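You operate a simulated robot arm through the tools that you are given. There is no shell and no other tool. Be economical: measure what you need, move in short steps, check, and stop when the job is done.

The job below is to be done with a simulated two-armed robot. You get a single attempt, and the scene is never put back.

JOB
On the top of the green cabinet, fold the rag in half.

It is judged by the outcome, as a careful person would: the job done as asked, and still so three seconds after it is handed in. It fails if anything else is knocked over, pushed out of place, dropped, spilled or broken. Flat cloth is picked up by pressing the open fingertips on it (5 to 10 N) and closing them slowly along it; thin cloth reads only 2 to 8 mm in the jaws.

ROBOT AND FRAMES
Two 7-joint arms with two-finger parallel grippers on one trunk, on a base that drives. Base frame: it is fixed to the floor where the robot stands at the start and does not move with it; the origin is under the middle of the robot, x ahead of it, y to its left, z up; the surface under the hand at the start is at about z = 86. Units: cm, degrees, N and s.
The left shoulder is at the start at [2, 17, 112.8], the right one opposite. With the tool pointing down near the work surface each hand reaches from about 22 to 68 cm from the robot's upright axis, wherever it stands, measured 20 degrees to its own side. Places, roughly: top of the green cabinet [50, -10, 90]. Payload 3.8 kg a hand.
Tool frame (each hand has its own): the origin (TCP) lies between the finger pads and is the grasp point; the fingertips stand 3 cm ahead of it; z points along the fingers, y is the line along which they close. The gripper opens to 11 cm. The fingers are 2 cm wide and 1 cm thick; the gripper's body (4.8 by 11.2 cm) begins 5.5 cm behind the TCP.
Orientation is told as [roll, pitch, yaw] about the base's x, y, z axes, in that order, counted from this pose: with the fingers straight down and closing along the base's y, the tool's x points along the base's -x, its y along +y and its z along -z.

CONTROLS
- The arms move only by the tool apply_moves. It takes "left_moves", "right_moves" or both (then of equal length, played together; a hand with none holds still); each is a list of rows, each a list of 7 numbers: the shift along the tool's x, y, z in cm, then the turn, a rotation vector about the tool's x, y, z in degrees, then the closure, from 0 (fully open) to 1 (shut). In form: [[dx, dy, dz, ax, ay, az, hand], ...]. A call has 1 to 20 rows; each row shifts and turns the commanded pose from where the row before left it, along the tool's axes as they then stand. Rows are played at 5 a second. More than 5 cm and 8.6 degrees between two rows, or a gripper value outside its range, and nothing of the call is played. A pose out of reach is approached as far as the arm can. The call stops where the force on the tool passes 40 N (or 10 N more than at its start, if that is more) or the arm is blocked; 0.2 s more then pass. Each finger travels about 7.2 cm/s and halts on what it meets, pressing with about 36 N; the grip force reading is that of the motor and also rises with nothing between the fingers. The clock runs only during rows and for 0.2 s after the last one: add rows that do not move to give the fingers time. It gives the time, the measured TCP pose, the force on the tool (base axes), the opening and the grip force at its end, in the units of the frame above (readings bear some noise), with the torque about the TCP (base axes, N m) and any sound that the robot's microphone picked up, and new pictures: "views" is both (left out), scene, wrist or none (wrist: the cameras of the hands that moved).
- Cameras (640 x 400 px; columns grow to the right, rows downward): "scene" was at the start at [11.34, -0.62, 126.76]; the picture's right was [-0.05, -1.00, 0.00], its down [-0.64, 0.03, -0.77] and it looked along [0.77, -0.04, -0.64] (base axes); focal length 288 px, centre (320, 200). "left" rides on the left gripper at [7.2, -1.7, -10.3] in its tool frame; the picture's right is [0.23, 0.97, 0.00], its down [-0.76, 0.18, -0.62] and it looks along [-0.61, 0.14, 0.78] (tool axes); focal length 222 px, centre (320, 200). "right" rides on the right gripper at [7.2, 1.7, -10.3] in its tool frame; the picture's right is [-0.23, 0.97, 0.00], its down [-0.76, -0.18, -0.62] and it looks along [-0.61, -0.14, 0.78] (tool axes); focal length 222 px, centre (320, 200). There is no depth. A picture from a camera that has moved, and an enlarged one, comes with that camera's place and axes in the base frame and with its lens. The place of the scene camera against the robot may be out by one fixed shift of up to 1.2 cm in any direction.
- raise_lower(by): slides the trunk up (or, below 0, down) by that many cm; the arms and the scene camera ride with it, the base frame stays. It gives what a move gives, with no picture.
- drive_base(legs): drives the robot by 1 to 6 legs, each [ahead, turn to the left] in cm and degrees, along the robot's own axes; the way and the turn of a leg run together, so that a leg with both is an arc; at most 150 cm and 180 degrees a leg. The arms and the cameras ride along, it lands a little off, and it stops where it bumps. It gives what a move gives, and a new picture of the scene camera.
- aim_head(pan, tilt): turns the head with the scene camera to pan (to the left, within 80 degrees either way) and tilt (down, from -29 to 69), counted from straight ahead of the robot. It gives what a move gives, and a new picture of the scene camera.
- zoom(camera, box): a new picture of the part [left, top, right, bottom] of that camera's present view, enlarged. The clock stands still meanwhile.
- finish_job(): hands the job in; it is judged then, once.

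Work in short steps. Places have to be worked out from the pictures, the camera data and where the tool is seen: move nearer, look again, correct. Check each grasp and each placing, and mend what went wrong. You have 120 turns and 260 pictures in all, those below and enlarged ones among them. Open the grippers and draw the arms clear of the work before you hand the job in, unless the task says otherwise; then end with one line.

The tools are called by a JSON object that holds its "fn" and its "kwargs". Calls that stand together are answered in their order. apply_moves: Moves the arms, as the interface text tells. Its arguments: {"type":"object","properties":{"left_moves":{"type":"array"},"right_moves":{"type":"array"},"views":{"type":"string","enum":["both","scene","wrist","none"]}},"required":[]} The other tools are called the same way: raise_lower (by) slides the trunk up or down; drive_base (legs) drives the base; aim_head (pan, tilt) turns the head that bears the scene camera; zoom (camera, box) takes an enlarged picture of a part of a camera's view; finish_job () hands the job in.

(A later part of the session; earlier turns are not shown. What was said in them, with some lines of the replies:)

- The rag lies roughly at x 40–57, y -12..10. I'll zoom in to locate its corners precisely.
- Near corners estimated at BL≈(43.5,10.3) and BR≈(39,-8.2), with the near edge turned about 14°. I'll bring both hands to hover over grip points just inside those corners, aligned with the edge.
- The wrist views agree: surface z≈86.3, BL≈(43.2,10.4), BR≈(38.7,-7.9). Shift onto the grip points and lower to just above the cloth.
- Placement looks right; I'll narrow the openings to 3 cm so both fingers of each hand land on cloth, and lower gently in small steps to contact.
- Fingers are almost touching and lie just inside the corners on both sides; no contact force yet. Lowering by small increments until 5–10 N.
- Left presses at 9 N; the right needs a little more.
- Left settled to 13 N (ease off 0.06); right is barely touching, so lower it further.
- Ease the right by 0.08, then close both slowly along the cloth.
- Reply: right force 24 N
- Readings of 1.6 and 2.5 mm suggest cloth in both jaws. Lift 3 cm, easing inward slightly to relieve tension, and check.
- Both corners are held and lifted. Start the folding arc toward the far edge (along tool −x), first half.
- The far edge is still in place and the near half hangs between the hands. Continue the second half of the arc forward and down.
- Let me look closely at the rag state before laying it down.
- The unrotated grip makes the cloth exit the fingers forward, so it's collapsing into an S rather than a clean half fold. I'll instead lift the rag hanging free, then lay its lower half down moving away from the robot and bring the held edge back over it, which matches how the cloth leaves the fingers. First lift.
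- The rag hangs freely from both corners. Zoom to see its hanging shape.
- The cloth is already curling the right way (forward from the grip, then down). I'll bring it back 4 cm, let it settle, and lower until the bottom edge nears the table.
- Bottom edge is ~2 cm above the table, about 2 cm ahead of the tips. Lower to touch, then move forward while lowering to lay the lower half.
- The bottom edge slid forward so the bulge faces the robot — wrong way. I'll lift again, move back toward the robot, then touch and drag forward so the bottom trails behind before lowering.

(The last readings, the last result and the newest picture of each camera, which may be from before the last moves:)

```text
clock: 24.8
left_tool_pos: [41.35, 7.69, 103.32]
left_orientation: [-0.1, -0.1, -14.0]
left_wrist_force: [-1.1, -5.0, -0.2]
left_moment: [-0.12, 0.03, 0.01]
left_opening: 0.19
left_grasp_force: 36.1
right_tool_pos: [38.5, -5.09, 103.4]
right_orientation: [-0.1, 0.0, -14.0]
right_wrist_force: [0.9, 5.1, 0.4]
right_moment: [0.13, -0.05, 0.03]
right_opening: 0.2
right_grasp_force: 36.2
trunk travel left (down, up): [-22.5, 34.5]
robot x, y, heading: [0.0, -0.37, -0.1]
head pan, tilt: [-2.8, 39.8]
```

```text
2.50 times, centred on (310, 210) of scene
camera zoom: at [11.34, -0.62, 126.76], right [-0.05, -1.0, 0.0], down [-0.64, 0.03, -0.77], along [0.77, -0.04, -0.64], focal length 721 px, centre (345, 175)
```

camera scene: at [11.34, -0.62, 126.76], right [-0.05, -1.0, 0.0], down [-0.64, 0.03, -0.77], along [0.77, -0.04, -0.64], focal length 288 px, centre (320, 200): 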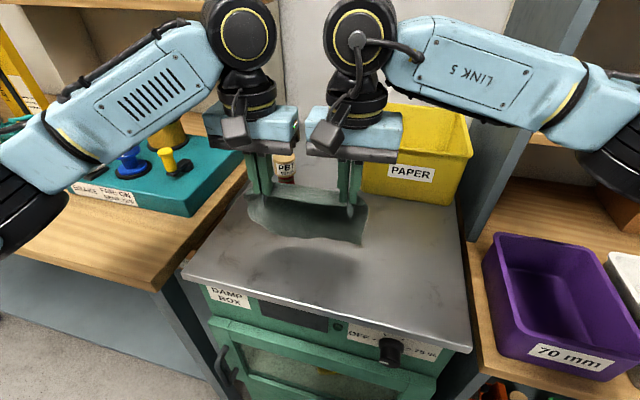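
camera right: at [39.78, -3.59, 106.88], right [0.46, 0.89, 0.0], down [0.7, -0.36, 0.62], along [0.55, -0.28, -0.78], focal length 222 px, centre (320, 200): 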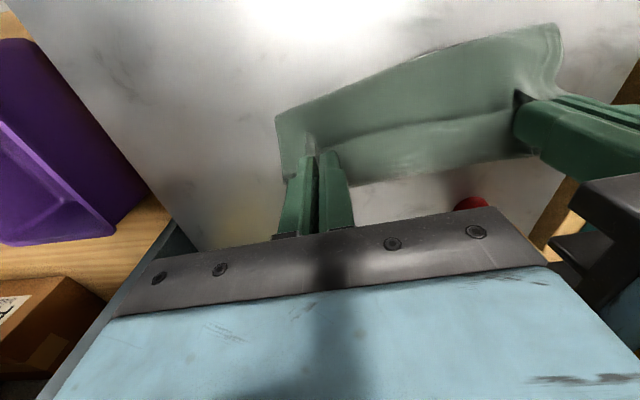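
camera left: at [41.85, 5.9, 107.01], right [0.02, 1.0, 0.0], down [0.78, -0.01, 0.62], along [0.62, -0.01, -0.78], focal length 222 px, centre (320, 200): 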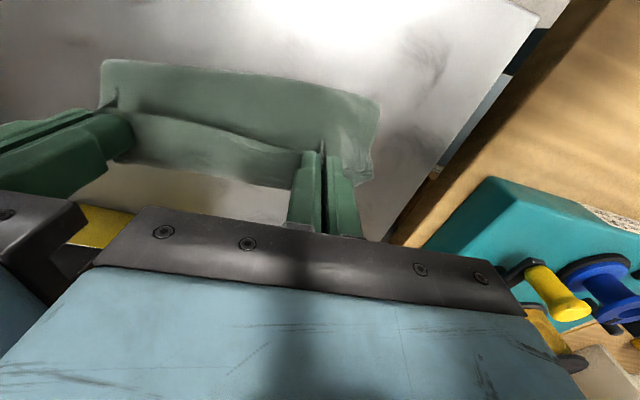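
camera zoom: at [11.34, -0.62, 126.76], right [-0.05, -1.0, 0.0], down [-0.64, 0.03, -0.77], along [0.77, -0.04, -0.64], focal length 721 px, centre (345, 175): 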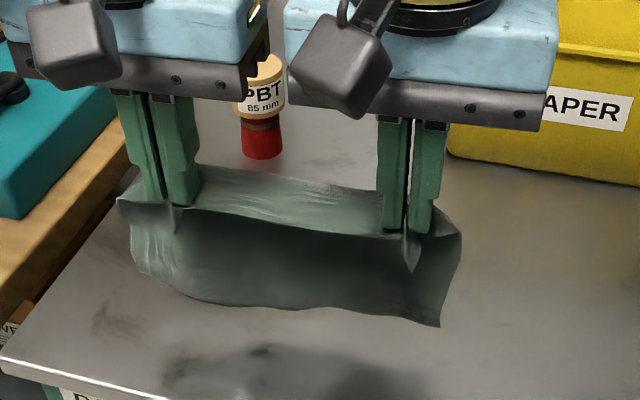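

Hanging straight again. Lower to light contact (z≈99.8), then drag forward 4 cm with little lowering.

{"fn": "apply_moves", "kwargs": {"left_moves": [[0, -0.15, 0.8, 0, 0, 0, 1], [0, 0, 0.8, 0, 0, 0, 1], [0, 0, 0.8, 0, 0, 0, 1], [0, 0, 0.5, 0, 0, 0, 1], [0, 0, 0.4, 0, 0, 0, 1], [-0.5, 0, 0.2, 0, 0, 0, 1], [-0.8, 0, 0.1, 0, 0, 0, 1], [-0.8, 0, 0.1, 0, 0, 0, 1], [-0.8, 0, 0.1, 0, 0, 0, 1], [-0.8, 0, 0.1, 0, 0, 0, 1]], "right_moves": [[0, 0.15, 0.8, 0, 0, 0, 1], [0, 0, 0.8, 0, 0, 0, 1], [0, 0, 0.8, 0, 0, 0, 1], [0, 0, 0.5, 0, 0, 0, 1], [0, 0, 0.4, 0, 0, 0, 1], [-0.5, 0, 0.2, 0, 0, 0, 1], [-0.8, 0, 0.1, 0, 0, 0, 1], [-0.8, 0, 0.1, 0, 0, 0, 1], [-0.8, 0, 0.1, 0, 0, 0, 1], [-0.8, 0, 0.1, 0, 0, 0, 1]], "views": "wrist"}}

{"fn": "zoom", "kwargs": {"camera": "scene", "box": [200, 130, 420, 290]}}

```text
clock: 27.0
left_tool_pos: [44.84, 6.58, 99.7]
left_orientation: [0.0, 0.1, -14.0]
left_wrist_force: [1.6, 0.7, 0.2]
left_moment: [0.01, 0.0, -0.01]
left_opening: 0.21
left_grasp_force: 36.1
right_tool_pos: [42.15, -5.82, 99.28]
right_orientation: [-0.1, 0.0, -14.0]
right_wrist_force: [0.2, 0.3, 0.3]
right_moment: [0.01, 0.02, -0.02]
right_opening: 0.23
right_grasp_force: 35.8
trunk travel left (down, up): [-22.5, 34.5]
robot x, y, heading: [-0.26, 0.01, -0.1]
head pan, tilt: [-2.8, 39.8]
camera right: at [35.52, -2.36, 109.65], right [0.46, 0.89, 0.0], down [0.7, -0.36, 0.62], along [0.55, -0.28, -0.78], focal length 222 px, centre (320, 200)
camera left: at [37.57, 6.79, 110.0], right [0.01, 1.0, 0.0], down [0.78, -0.01, 0.62], along [0.62, -0.01, -0.78], focal length 222 px, centre (320, 200)
```

right: 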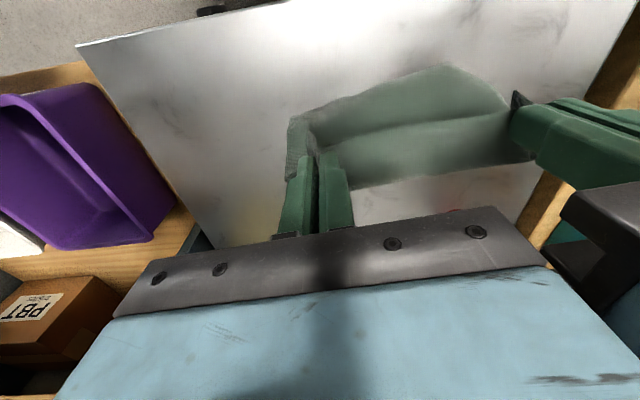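
left: 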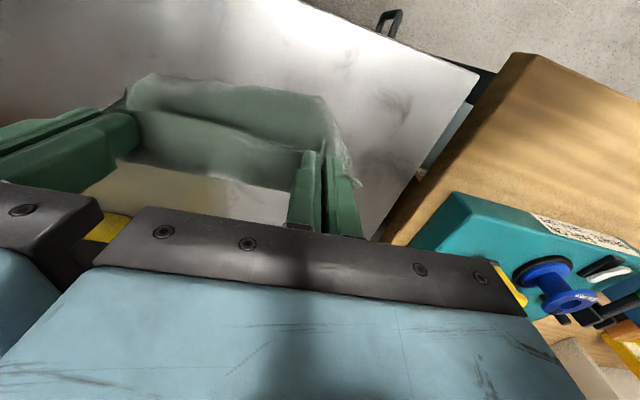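

```text
2.50 times, centred on (310, 210) of scene
camera zoom: at [11.36, -0.62, 126.75], right [-0.05, -1.0, 0.0], down [-0.64, 0.03, -0.77], along [0.77, -0.04, -0.64], focal length 721 px, centre (345, 175)
```

zoom: 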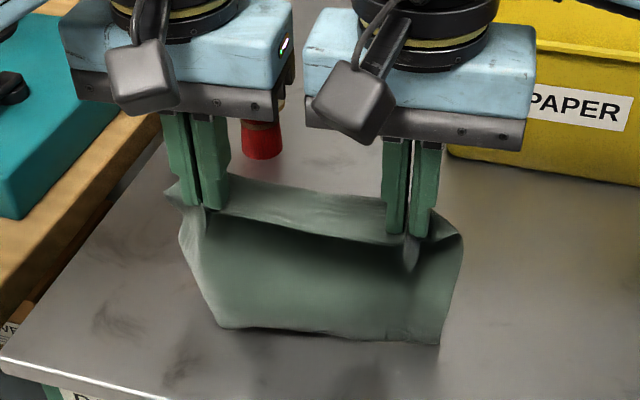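

Now the bottom trails behind. Continue forward with gradual lowering.

{"fn": "apply_moves", "kwargs": {"left_moves": [[-0.8, 0, 0.3, 0, 0, 0, 1], [-0.8, 0, 0.4, 0, 0, 0, 1], [-0.8, 0, 0.5, 0, 0, 0, 1], [-0.8, 0, 0.6, 0, 0, 0, 1], [-0.7, 0, 0.6, 0, 0, 0, 1], [-0.6, 0, 0.6, 0, 0, 0, 1]], "right_moves": [[-0.8, 0, 0.3, 0, 0, 0, 1], [-0.8, 0, 0.4, 0, 0, 0, 1], [-0.8, 0, 0.5, 0, 0, 0, 1], [-0.8, 0, 0.6, 0, 0, 0, 1], [-0.7, 0, 0.6, 0, 0, 0, 1], [-0.6, 0, 0.6, 0, 0, 0, 1]], "views": "wrist"}}

{"fn": "zoom", "kwargs": {"camera": "scene", "box": [200, 130, 420, 290]}}

```text
clock: 28.4
left_tool_pos: [49.51, 5.59, 96.61]
left_orientation: [0.0, 0.1, -14.1]
left_wrist_force: [0.6, 0.0, 0.2]
left_moment: [0.02, 0.02, 0.01]
left_opening: 0.2
left_grasp_force: 35.9
right_tool_pos: [46.64, -6.84, 96.32]
right_orientation: [0.0, -0.1, -13.9]
right_wrist_force: [0.6, 0.7, 0.3]
right_moment: [0.0, -0.02, 0.03]
right_opening: 0.2
right_grasp_force: 36.2
trunk travel left (down, up): [-22.5, 34.5]
robot x, y, heading: [-0.16, -0.14, -0.2]
head pan, tilt: [-2.8, 39.8]
camera right: at [40.0, -3.45, 106.66], right [0.46, 0.89, 0.0], down [0.7, -0.36, 0.62], along [0.55, -0.28, -0.78], focal length 222 px, centre (320, 200)
camera left: at [42.07, 5.68, 106.94], right [0.01, 1.0, 0.0], down [0.78, -0.01, 0.62], along [0.62, -0.01, -0.78], focal length 222 px, centre (320, 200)
```

right: 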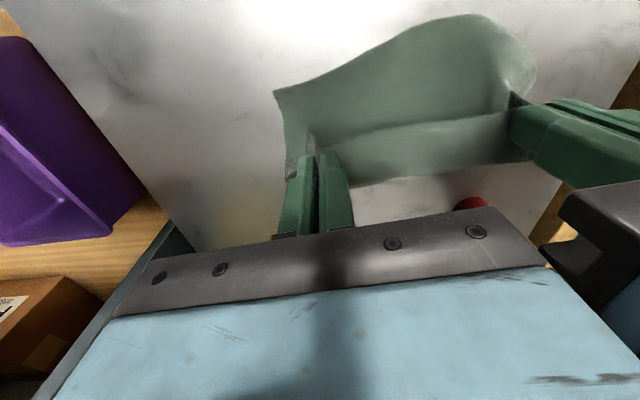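
left: 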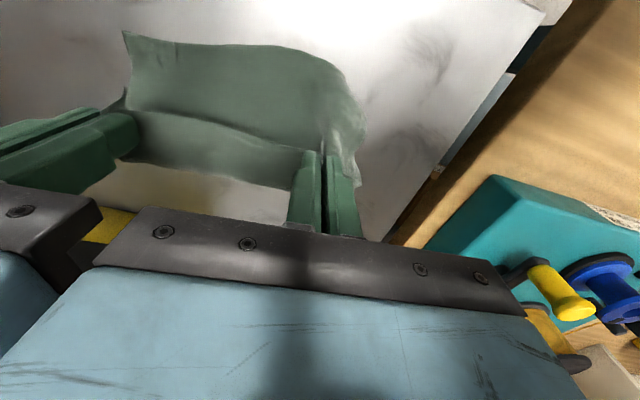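

```text
2.50 times, centred on (310, 210) of scene
camera zoom: at [11.36, -0.61, 126.75], right [-0.05, -1.0, 0.0], down [-0.64, 0.03, -0.77], along [0.77, -0.04, -0.64], focal length 721 px, centre (345, 175)
```

zoom: 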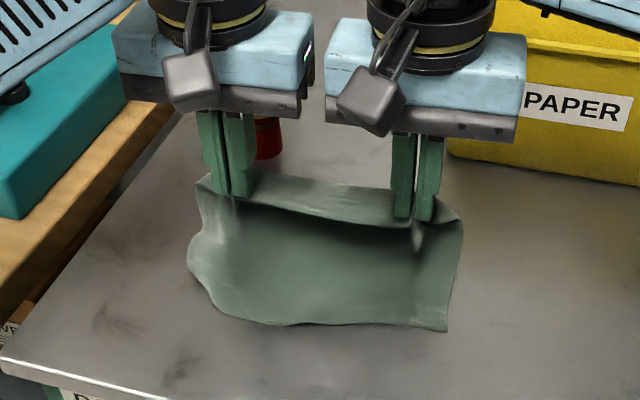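

Lower half is lying trailing toward the robot as wanted (edge at x≈43.5). Forward a bit more while lowering, then straight down.

{"fn": "apply_moves", "kwargs": {"left_moves": [[-0.5, 0, 0.6, 0, 0, 0, 1], [-0.4, 0, 0.6, 0, 0, 0, 1], [-0.2, 0, 0.6, 0, 0, 0, 1], [0, 0, 0.6, 0, 0, 0, 1], [0, 0, 0.6, 0, 0, 0, 1], [0, 0, 0, 0, 0, 0, 1]], "right_moves": [[-0.5, 0, 0.6, 0, 0, 0, 1], [-0.4, 0, 0.6, 0, 0, 0, 1], [-0.2, 0, 0.6, 0, 0, 0, 1], [0, 0, 0.6, 0, 0, 0, 1], [0, 0, 0.6, 0, 0, 0, 1], [0, 0, 0, 0, 0, 0, 1]], "views": "wrist"}}

{"fn": "zoom", "kwargs": {"camera": "scene", "box": [200, 130, 420, 290]}}

```text
clock: 29.8
left_tool_pos: [50.31, 5.25, 93.51]
left_orientation: [0.0, -0.1, -14.1]
left_wrist_force: [0.2, -0.2, -0.4]
left_moment: [0.03, 0.02, 0.01]
left_opening: 0.21
left_grasp_force: 36.3
right_tool_pos: [47.68, -7.23, 93.35]
right_orientation: [0.0, 0.0, -14.0]
right_wrist_force: [-0.2, -0.3, -0.2]
right_moment: [-0.02, 0.01, 0.02]
right_opening: 0.22
right_grasp_force: 36.1
trunk travel left (down, up): [-22.5, 34.5]
robot x, y, heading: [-0.33, 0.23, 0.1]
head pan, tilt: [-2.8, 39.8]
camera right: at [40.97, -3.81, 103.68], right [0.46, 0.89, 0.0], down [0.7, -0.36, 0.62], along [0.55, -0.28, -0.78], focal length 222 px, centre (320, 200)
camera left: at [43.01, 5.32, 103.79], right [0.01, 1.0, 0.0], down [0.78, -0.01, 0.62], along [0.62, -0.01, -0.78], focal length 222 px, centre (320, 200)
```

right: 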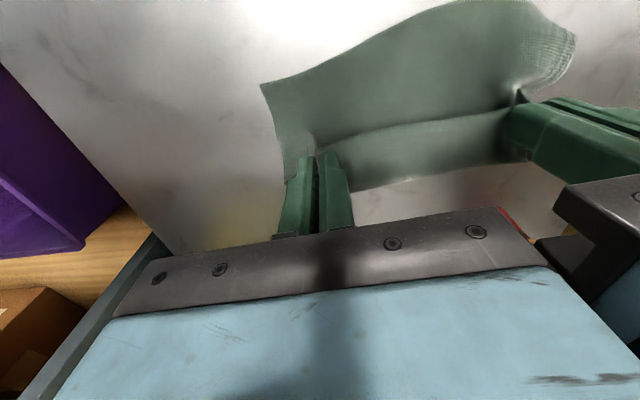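
left: 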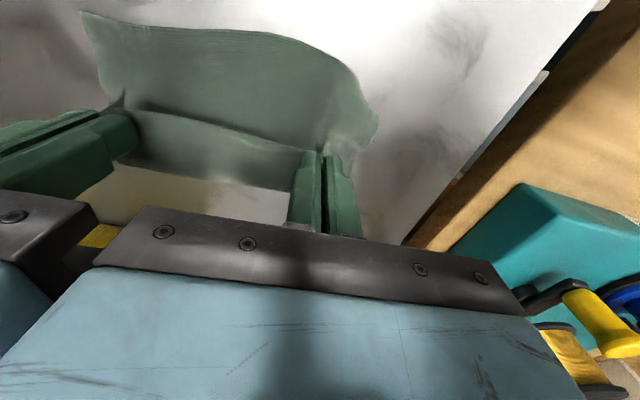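

```text
2.50 times, centred on (310, 210) of scene
camera zoom: at [11.34, -0.62, 126.76], right [-0.05, -1.0, 0.0], down [-0.64, 0.03, -0.77], along [0.77, -0.04, -0.64], focal length 721 px, centre (345, 175)
```

zoom: 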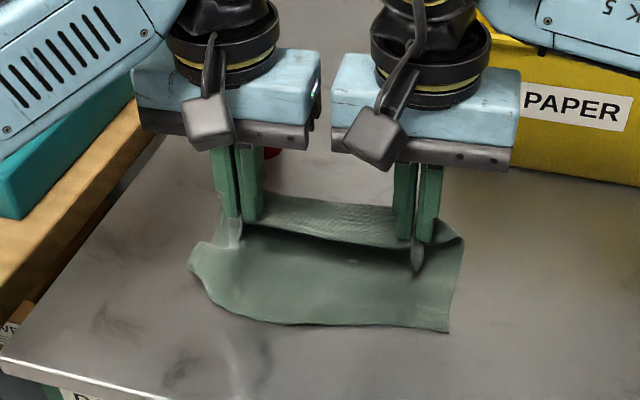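

Lower half lies flat with the fold bulging forward. Now lower and draw the held edge back toward the robot over the lower edge (target right grip ≈(44.3,-6.6)).

{"fn": "apply_moves", "kwargs": {"left_moves": [[0, 0, 0.6, 0, 0, 0, 1], [0.2, 0, 0.6, 0, 0, 0, 1], [0.4, 0, 0.5, 0, 0, 0, 1], [0.6, 0, 0.4, 0, 0, 0, 1], [0.6, 0, 0.4, 0, 0, 0, 1], [0.6, 0, 0.3, 0, 0, 0, 1], [0.5, 0, 0.2, 0, 0, 0, 1], [0, 0, 0, 0, 0, 0, 1]], "right_moves": [[0, 0, 0.6, 0, 0, 0, 1], [0.2, 0, 0.6, 0, 0, 0, 1], [0.4, 0, 0.5, 0, 0, 0, 1], [0.6, 0, 0.4, 0, 0, 0, 1], [0.6, 0, 0.4, 0, 0, 0, 1], [0.6, 0, 0.3, 0, 0, 0, 1], [0.5, 0, 0.2, 0, 0, 0, 1], [0, 0, 0, 0, 0, 0, 1]], "views": "wrist"}}

{"fn": "zoom", "kwargs": {"camera": "scene", "box": [200, 130, 420, 290]}}

```text
clock: 31.6
left_tool_pos: [47.45, 5.84, 90.7]
left_orientation: [-0.1, 0.0, -14.0]
left_wrist_force: [-0.1, -0.3, 0.3]
left_moment: [-0.04, 0.0, 0.03]
left_opening: 0.21
left_grasp_force: 36.4
right_tool_pos: [44.77, -6.54, 90.24]
right_orientation: [-0.1, 0.0, -14.0]
right_wrist_force: [0.6, 0.4, 0.7]
right_moment: [0.03, -0.01, 0.01]
right_opening: 0.19
right_grasp_force: 36.0
trunk travel left (down, up): [-22.5, 34.5]
robot x, y, heading: [0.13, -0.11, 0.2]
head pan, tilt: [-2.8, 39.8]
camera right: at [38.06, -3.16, 100.62], right [0.46, 0.89, 0.0], down [0.7, -0.36, 0.62], along [0.55, -0.28, -0.78], focal length 222 px, centre (320, 200)
camera left: at [40.14, 6.03, 100.96], right [0.01, 1.0, 0.0], down [0.78, -0.01, 0.62], along [0.62, -0.01, -0.78], focal length 222 px, centre (320, 200)
```

right: 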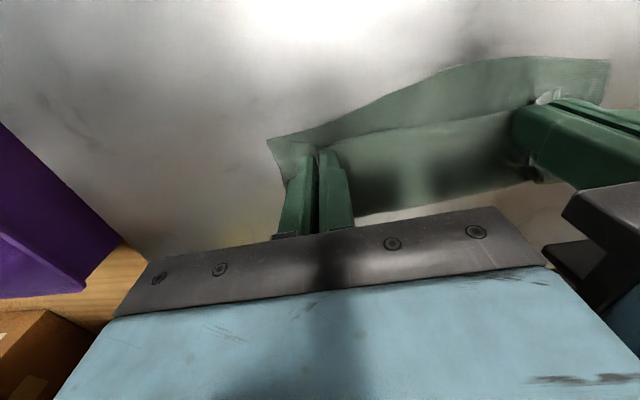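
left: 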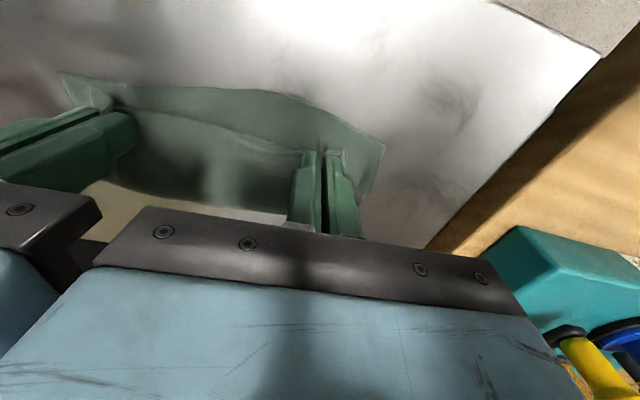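

```text
2.50 times, centred on (310, 210) of scene
camera zoom: at [11.35, -0.62, 126.76], right [-0.05, -1.0, 0.0], down [-0.64, 0.03, -0.77], along [0.77, -0.04, -0.64], focal length 721 px, centre (345, 175)
```

zoom: 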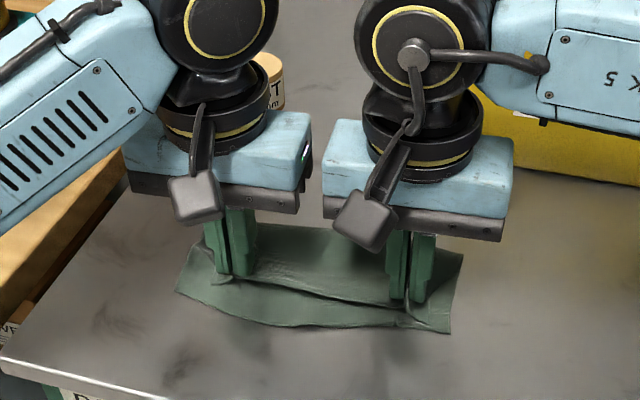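

A clean half fold now; the left side of the top edge is ~1.3 cm ahead of the lower edge, right is nearly aligned. Draw left back 1.4 cm, right 0.3 cm, and lower.

{"fn": "apply_moves", "kwargs": {"left_moves": [[0.5, 0, 0.2, 0, 0, 0, 1], [0.5, 0, 0.2, 0, 0, 0, 1], [0.4, 0, 0.3, 0, 0, 0, 1], [0, 0, 0.2, 0, 0, 0, 1], [0, 0, 0.1, 0, 0, 0, 1], [0, 0, 0, 0, 0, 0, 1]], "right_moves": [[0.1, 0, 0.1, 0, 0, 0, 1], [0.1, 0, 0.1, 0, 0, 0, 1], [0.1, 0, 0.2, 0, 0, 0, 1], [0, 0, 0.1, 0, 0, 0, 1], [0, 0, 0.1, 0, 0, 0, 1], [0, 0, 0, 0, 0, 0, 1]], "views": "wrist"}}

{"fn": "zoom", "kwargs": {"camera": "scene", "box": [220, 180, 380, 280]}}

```text
clock: 33.0
left_tool_pos: [46.11, 6.36, 89.52]
left_orientation: [0.0, 0.1, -14.0]
left_wrist_force: [-0.2, -1.4, 0.6]
left_moment: [-0.06, 0.01, 0.02]
left_opening: 0.22
left_grasp_force: 36.0
right_tool_pos: [44.42, -6.28, 89.77]
right_orientation: [0.0, 0.0, -14.0]
right_wrist_force: [0.4, 1.3, -0.1]
right_moment: [0.11, 0.04, -0.01]
right_opening: 0.24
right_grasp_force: 36.4
trunk travel left (down, up): [-22.5, 34.5]
robot x, y, heading: [0.13, -0.24, -0.1]
head pan, tilt: [-2.8, 39.8]
camera right: at [37.84, -2.96, 100.06], right [0.46, 0.89, 0.0], down [0.7, -0.36, 0.62], along [0.55, -0.28, -0.78], focal length 222 px, centre (320, 200)
camera left: at [38.82, 6.52, 99.87], right [0.02, 1.0, 0.0], down [0.78, -0.01, 0.62], along [0.62, -0.01, -0.78], focal length 222 px, centre (320, 200)
```

right: 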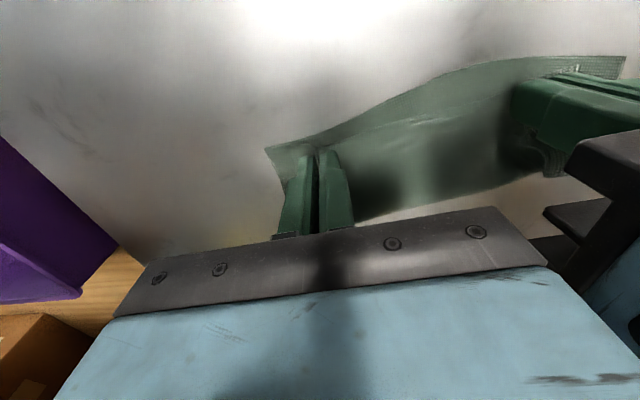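
left: 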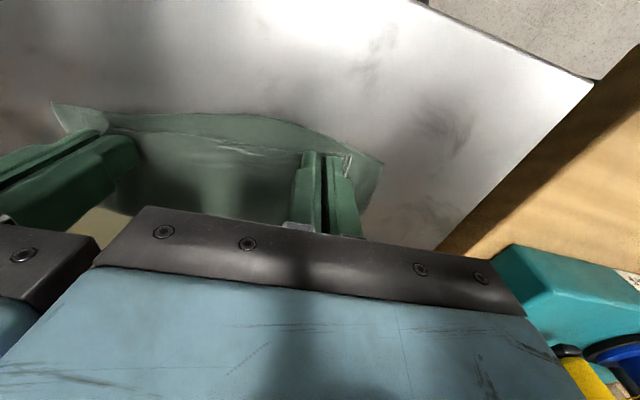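

```text
4.00 times, centred on (300, 230) of scene
camera zoom: at [11.34, -0.62, 126.76], right [-0.05, -1.0, 0.0], down [-0.64, 0.03, -0.77], along [0.77, -0.04, -0.64], focal length 1154 px, centre (400, 80)
```

zoom: 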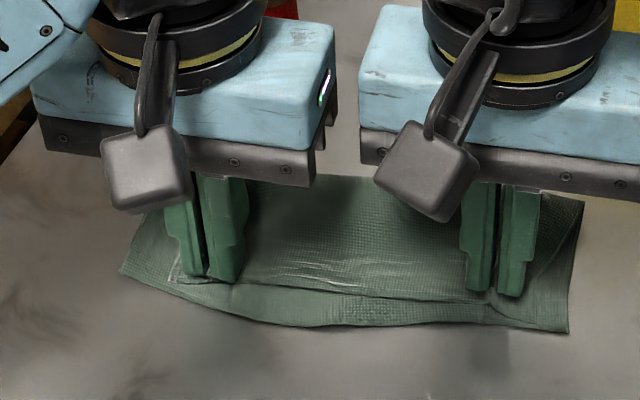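

Nicely aligned; pull both back a further 0.6 cm so the mid-edge matches too, and lower to light contact.

{"fn": "apply_moves", "kwargs": {"left_moves": [[0.3, 0, 0, 0, 0, 0, 1], [0.3, 0, 0, 0, 0, 0, 1], [0, 0, 0.1, 0, 0, 0, 1], [0, 0, 0, 0, 0, 0, 1]], "right_moves": [[0.3, 0, 0, 0, 0, 0, 1], [0.3, 0, 0.1, 0, 0, 0, 1], [0, 0, 0.2, 0, 0, 0, 1], [0, 0, 0, 0, 0, 0, 1]], "views": "none"}}

{"fn": "zoom", "kwargs": {"camera": "scene", "box": [220, 180, 380, 280]}}

```text
clock: 34.0
left_tool_pos: [45.53, 6.39, 89.31]
left_orientation: [0.0, 0.1, -14.0]
left_wrist_force: [-0.1, -1.2, -0.1]
left_moment: [-0.01, 0.05, 0.01]
left_opening: 0.22
left_grasp_force: 35.7
right_tool_pos: [43.92, -6.13, 89.55]
right_orientation: [0.1, 0.0, -14.0]
right_wrist_force: [-0.8, 1.6, -0.4]
right_moment: [0.04, 0.0, -0.01]
right_opening: 0.26
right_grasp_force: 35.8
trunk travel left (down, up): [-22.5, 34.5]
robot x, y, heading: [-0.28, 0.1, 0.1]
head pan, tilt: [-2.8, 39.8]
```

```text
4.00 times, centred on (300, 230) of scene
camera zoom: at [11.34, -0.62, 126.76], right [-0.05, -1.0, 0.0], down [-0.64, 0.03, -0.77], along [0.77, -0.04, -0.64], focal length 1154 px, centre (400, 80)
```

zoom: 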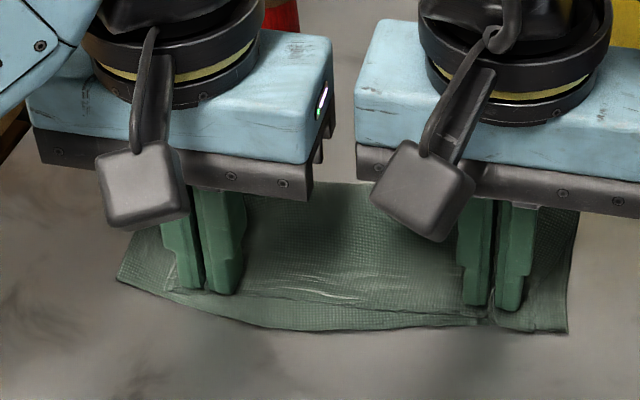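

Edges coincide well. Press lightly and open slowly to spread the pinched tucks back out.

{"fn": "apply_moves", "kwargs": {"left_moves": [[0, 0, 0.15, 0, 0, 0, 1], [0, 0, 0, 0, 0, 0, 0.97], [0, 0, 0, 0, 0, 0, 0.94], [0, 0, 0, 0, 0, 0, 0.91], [0, 0, 0, 0, 0, 0, 0.88], [0, 0, 0, 0, 0, 0, 0.85], [0, 0, 0, 0, 0, 0, 0.82], [0, 0, 0, 0, 0, 0, 0.79], [0, 0, 0, 0, 0, 0, 0.76], [0, 0, 0, 0, 0, 0, 0.74], [0, 0, 0, 0, 0, 0, 0.74]], "right_moves": [[0, 0, 0.3, 0, 0, 0, 1], [0, 0, 0, 0, 0, 0, 0.97], [0, 0, 0, 0, 0, 0, 0.94], [0, 0, 0, 0, 0, 0, 0.91], [0, 0, 0, 0, 0, 0, 0.88], [0, 0, 0, 0, 0, 0, 0.85], [0, 0, 0, 0, 0, 0, 0.82], [0, 0, 0, 0, 0, 0, 0.79], [0, 0, 0, 0, 0, 0, 0.76], [0, 0, 0, 0, 0, 0, 0.74], [0, 0, 0, 0, 0, 0, 0.74]], "views": "wrist"}}

{"fn": "zoom", "kwargs": {"camera": "scene", "box": [220, 180, 380, 280]}}

```text
clock: 36.4
left_tool_pos: [45.45, 6.36, 89.32]
left_orientation: [0.1, 0.0, -14.1]
left_wrist_force: [-0.2, 0.4, -0.3]
left_moment: [-0.01, 0.04, 0.0]
left_opening: 2.84
left_grasp_force: 0.2
right_tool_pos: [43.93, -6.09, 89.29]
right_orientation: [-0.1, 0.0, -14.0]
right_wrist_force: [-0.2, 0.8, 11.1]
right_moment: [-0.02, 0.03, 0.0]
right_opening: 2.57
right_grasp_force: 0.0
trunk travel left (down, up): [-22.5, 34.5]
robot x, y, heading: [-0.01, 0.32, 0.0]
head pan, tilt: [-2.8, 39.8]
camera right: at [37.23, -2.76, 99.54], right [0.46, 0.89, 0.0], down [0.7, -0.36, 0.62], along [0.56, -0.28, -0.78], focal length 222 px, centre (320, 200)
camera left: at [38.15, 6.64, 99.69], right [0.02, 1.0, 0.0], down [0.78, -0.01, 0.62], along [0.62, -0.01, -0.78], focal length 222 px, centre (320, 200)
```

right: 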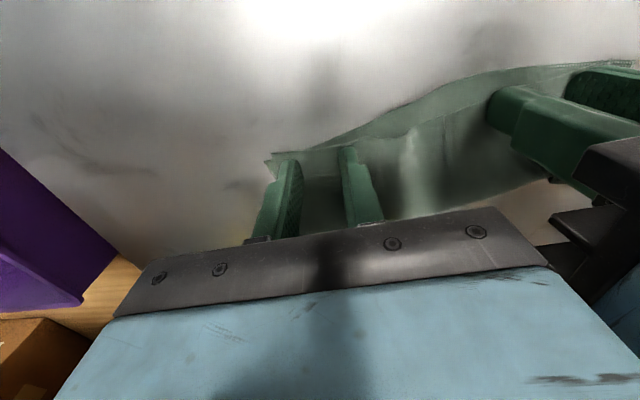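
left: 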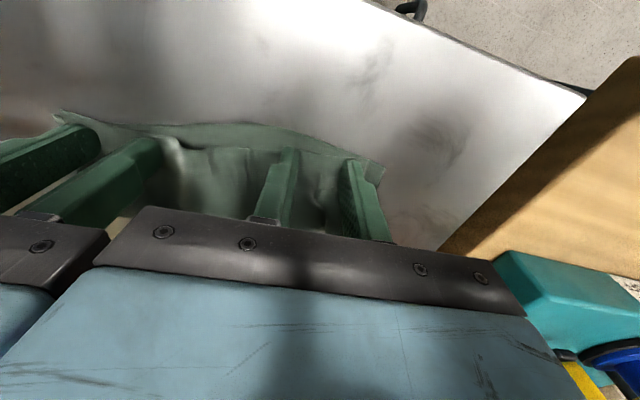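

```text
4.00 times, centred on (300, 230) of scene
camera zoom: at [11.28, -0.61, 126.77], right [-0.05, -1.0, 0.0], down [-0.64, 0.03, -0.77], along [0.77, -0.04, -0.64], focal length 1154 px, centre (400, 80)
```

zoom: 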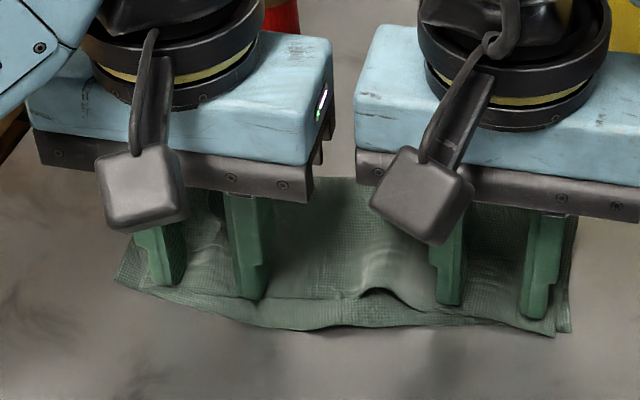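

The tucks spread out well. Lift both hands straight up and clear.

{"fn": "apply_moves", "kwargs": {"left_moves": [[0, 0, -0.5, 0, 0, 0, 0.74], [0, 0, -1, 0, 0, 0, 0.74], [0, 0, -2, 0, 0, 0, 0.74], [0, 0, -2.5, 0, 0, 0, 0.74], [0, 1.5, -2.5, 0, 0, 0, 0.74], [0, 2.5, -2, 0, 0, 0, 0.74], [0, 3, 0, 0, 0, 0, 0.74], [0, 3, 0, 0, 0, 0, 0.74]], "right_moves": [[0, 0, -0.5, 0, 0, 0, 0.74], [0, 0, -1, 0, 0, 0, 0.74], [0, 0, -2, 0, 0, 0, 0.74], [0, 0, -2.5, 0, 0, 0, 0.74], [0, -1.5, -2.5, 0, 0, 0, 0.74], [0, -2.5, -2, 0, 0, 0, 0.74], [0, -3, 0, 0, 0, 0, 0.74], [0, -3, 0, 0, 0, 0, 0.74]]}}

{"fn": "zoom", "kwargs": {"camera": "scene", "box": [220, 180, 380, 280]}}

```text
clock: 38.2
left_tool_pos: [48.03, 16.29, 99.85]
left_orientation: [0.0, -0.1, -14.0]
left_wrist_force: [-1.3, 0.5, -0.1]
left_moment: [0.02, 0.01, 0.0]
left_opening: 2.86
left_grasp_force: 0.0
right_tool_pos: [41.37, -15.88, 99.53]
right_orientation: [0.1, 0.0, -14.0]
right_wrist_force: [-0.3, 0.0, -0.1]
right_moment: [0.0, 0.0, 0.01]
right_opening: 2.89
right_grasp_force: 0.0
trunk travel left (down, up): [-22.5, 34.5]
robot x, y, heading: [0.19, 0.01, -0.2]
head pan, tilt: [-2.8, 39.8]
camera scene: at [11.31, -0.62, 126.76], right [-0.05, -1.0, 0.0], down [-0.64, 0.03, -0.77], along [0.77, -0.04, -0.64], focal length 288 px, centre (320, 200)
camera right: at [34.64, -12.53, 109.86], right [0.46, 0.89, 0.0], down [0.7, -0.36, 0.62], along [0.55, -0.28, -0.78], focal length 222 px, centre (320, 200)
camera left: at [40.63, 16.45, 110.18], right [0.02, 1.0, 0.0], down [0.78, -0.01, 0.62], along [0.62, -0.01, -0.78], focal length 222 px, centre (320, 200)
```

scene: 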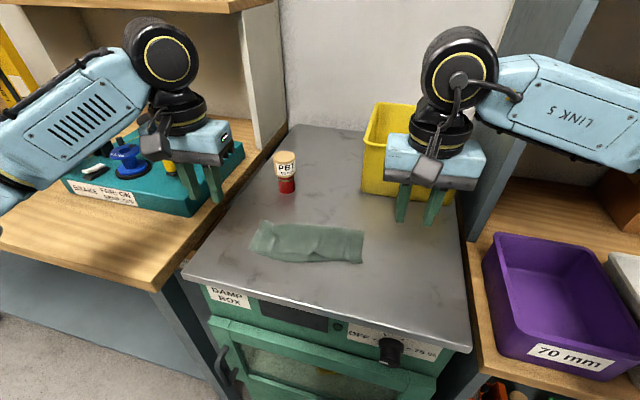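
right: 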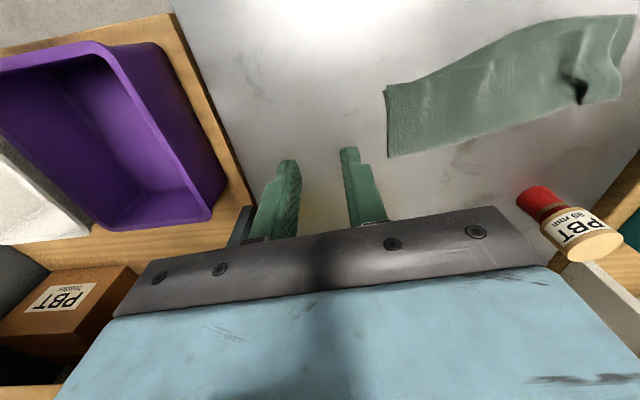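
left: 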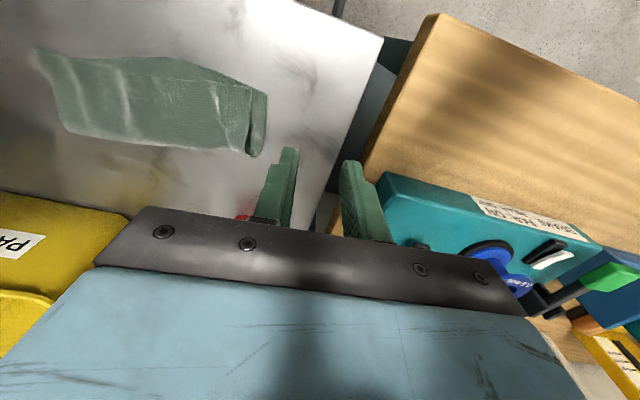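

```text
4.00 times, centred on (300, 230) of scene
camera zoom: at [11.31, -0.62, 126.76], right [-0.05, -1.0, 0.0], down [-0.64, 0.03, -0.77], along [0.77, -0.04, -0.64], focal length 1154 px, centre (400, 80)
```

zoom: 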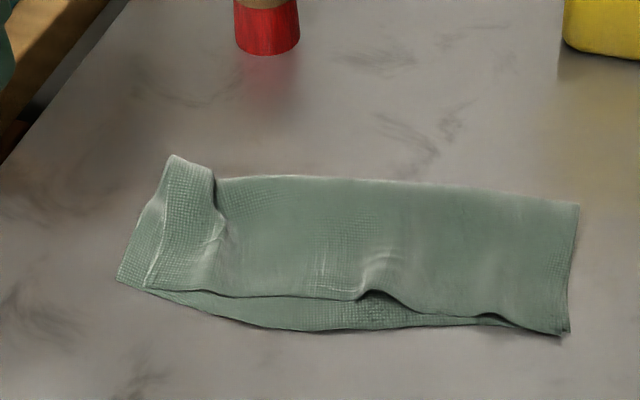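

The rag is folded in half with the edges matching closely, and the bottle, bin and others are undisturbed. Raise the hands clear and open them fully before a final check.

{"fn": "apply_moves", "kwargs": {"left_moves": [[0, 0, -2.5, 0, 0, 0, 0.74], [0, 0, -2.5, 0, 0, 0, 0.5], [0, 0, 0, 0, 0, 0, 0.2], [0, 0, 0, 0, 0, 0, 0], [0, 0, 0, 0, 0, 0, 0], [0, 0, 0, 0, 0, 0, 0], [0, 0, 0, 0, 0, 0, 0]], "right_moves": [[0, -2, -2.5, 0, 0, 0, 0.74], [0, -2, -2.5, 0, 0, 0, 0.5], [0, -2, 0, 0, 0, 0, 0.2], [0, 0, 0, 0, 0, 0, 0], [0, 0, 0, 0, 0, 0, 0], [0, 0, 0, 0, 0, 0, 0], [0, 0, 0, 0, 0, 0, 0]], "views": "scene"}}

```text
clock: 39.8
left_tool_pos: [48.02, 16.23, 104.78]
left_orientation: [0.0, 0.1, -14.1]
left_wrist_force: [0.5, -0.3, -0.9]
left_moment: [0.01, -0.03, -0.01]
left_opening: 11.01
left_grasp_force: 0.0
right_tool_pos: [39.98, -21.53, 104.55]
right_orientation: [0.0, 0.0, -14.0]
right_wrist_force: [0.9, -0.3, 0.1]
right_moment: [0.0, -0.02, 0.0]
right_opening: 11.02
right_grasp_force: 0.0
trunk travel left (down, up): [-22.5, 34.5]
robot x, y, heading: [0.17, 0.11, 0.0]
head pan, tilt: [-2.8, 39.8]
camera scene: at [11.34, -0.62, 126.76], right [-0.05, -1.0, 0.0], down [-0.64, 0.03, -0.77], along [0.77, -0.04, -0.64], focal length 288 px, centre (320, 200)
```

scene: 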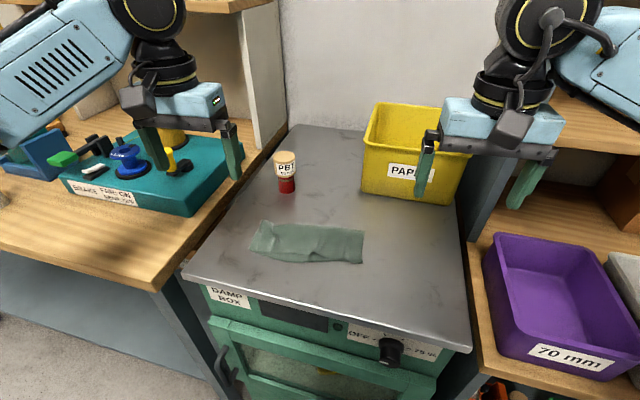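

The rag lies folded in half and stable on the cabinet, with the hands open and clear; handing in.

{"fn": "finish_job", "kwargs": {}}

```text
The job is handed in.
```

The rag is folded in half on top of the green cabinet. Its edges line up except for about a 1.5 cm gap and a small wrinkle mid-edge, and nothing else was moved.
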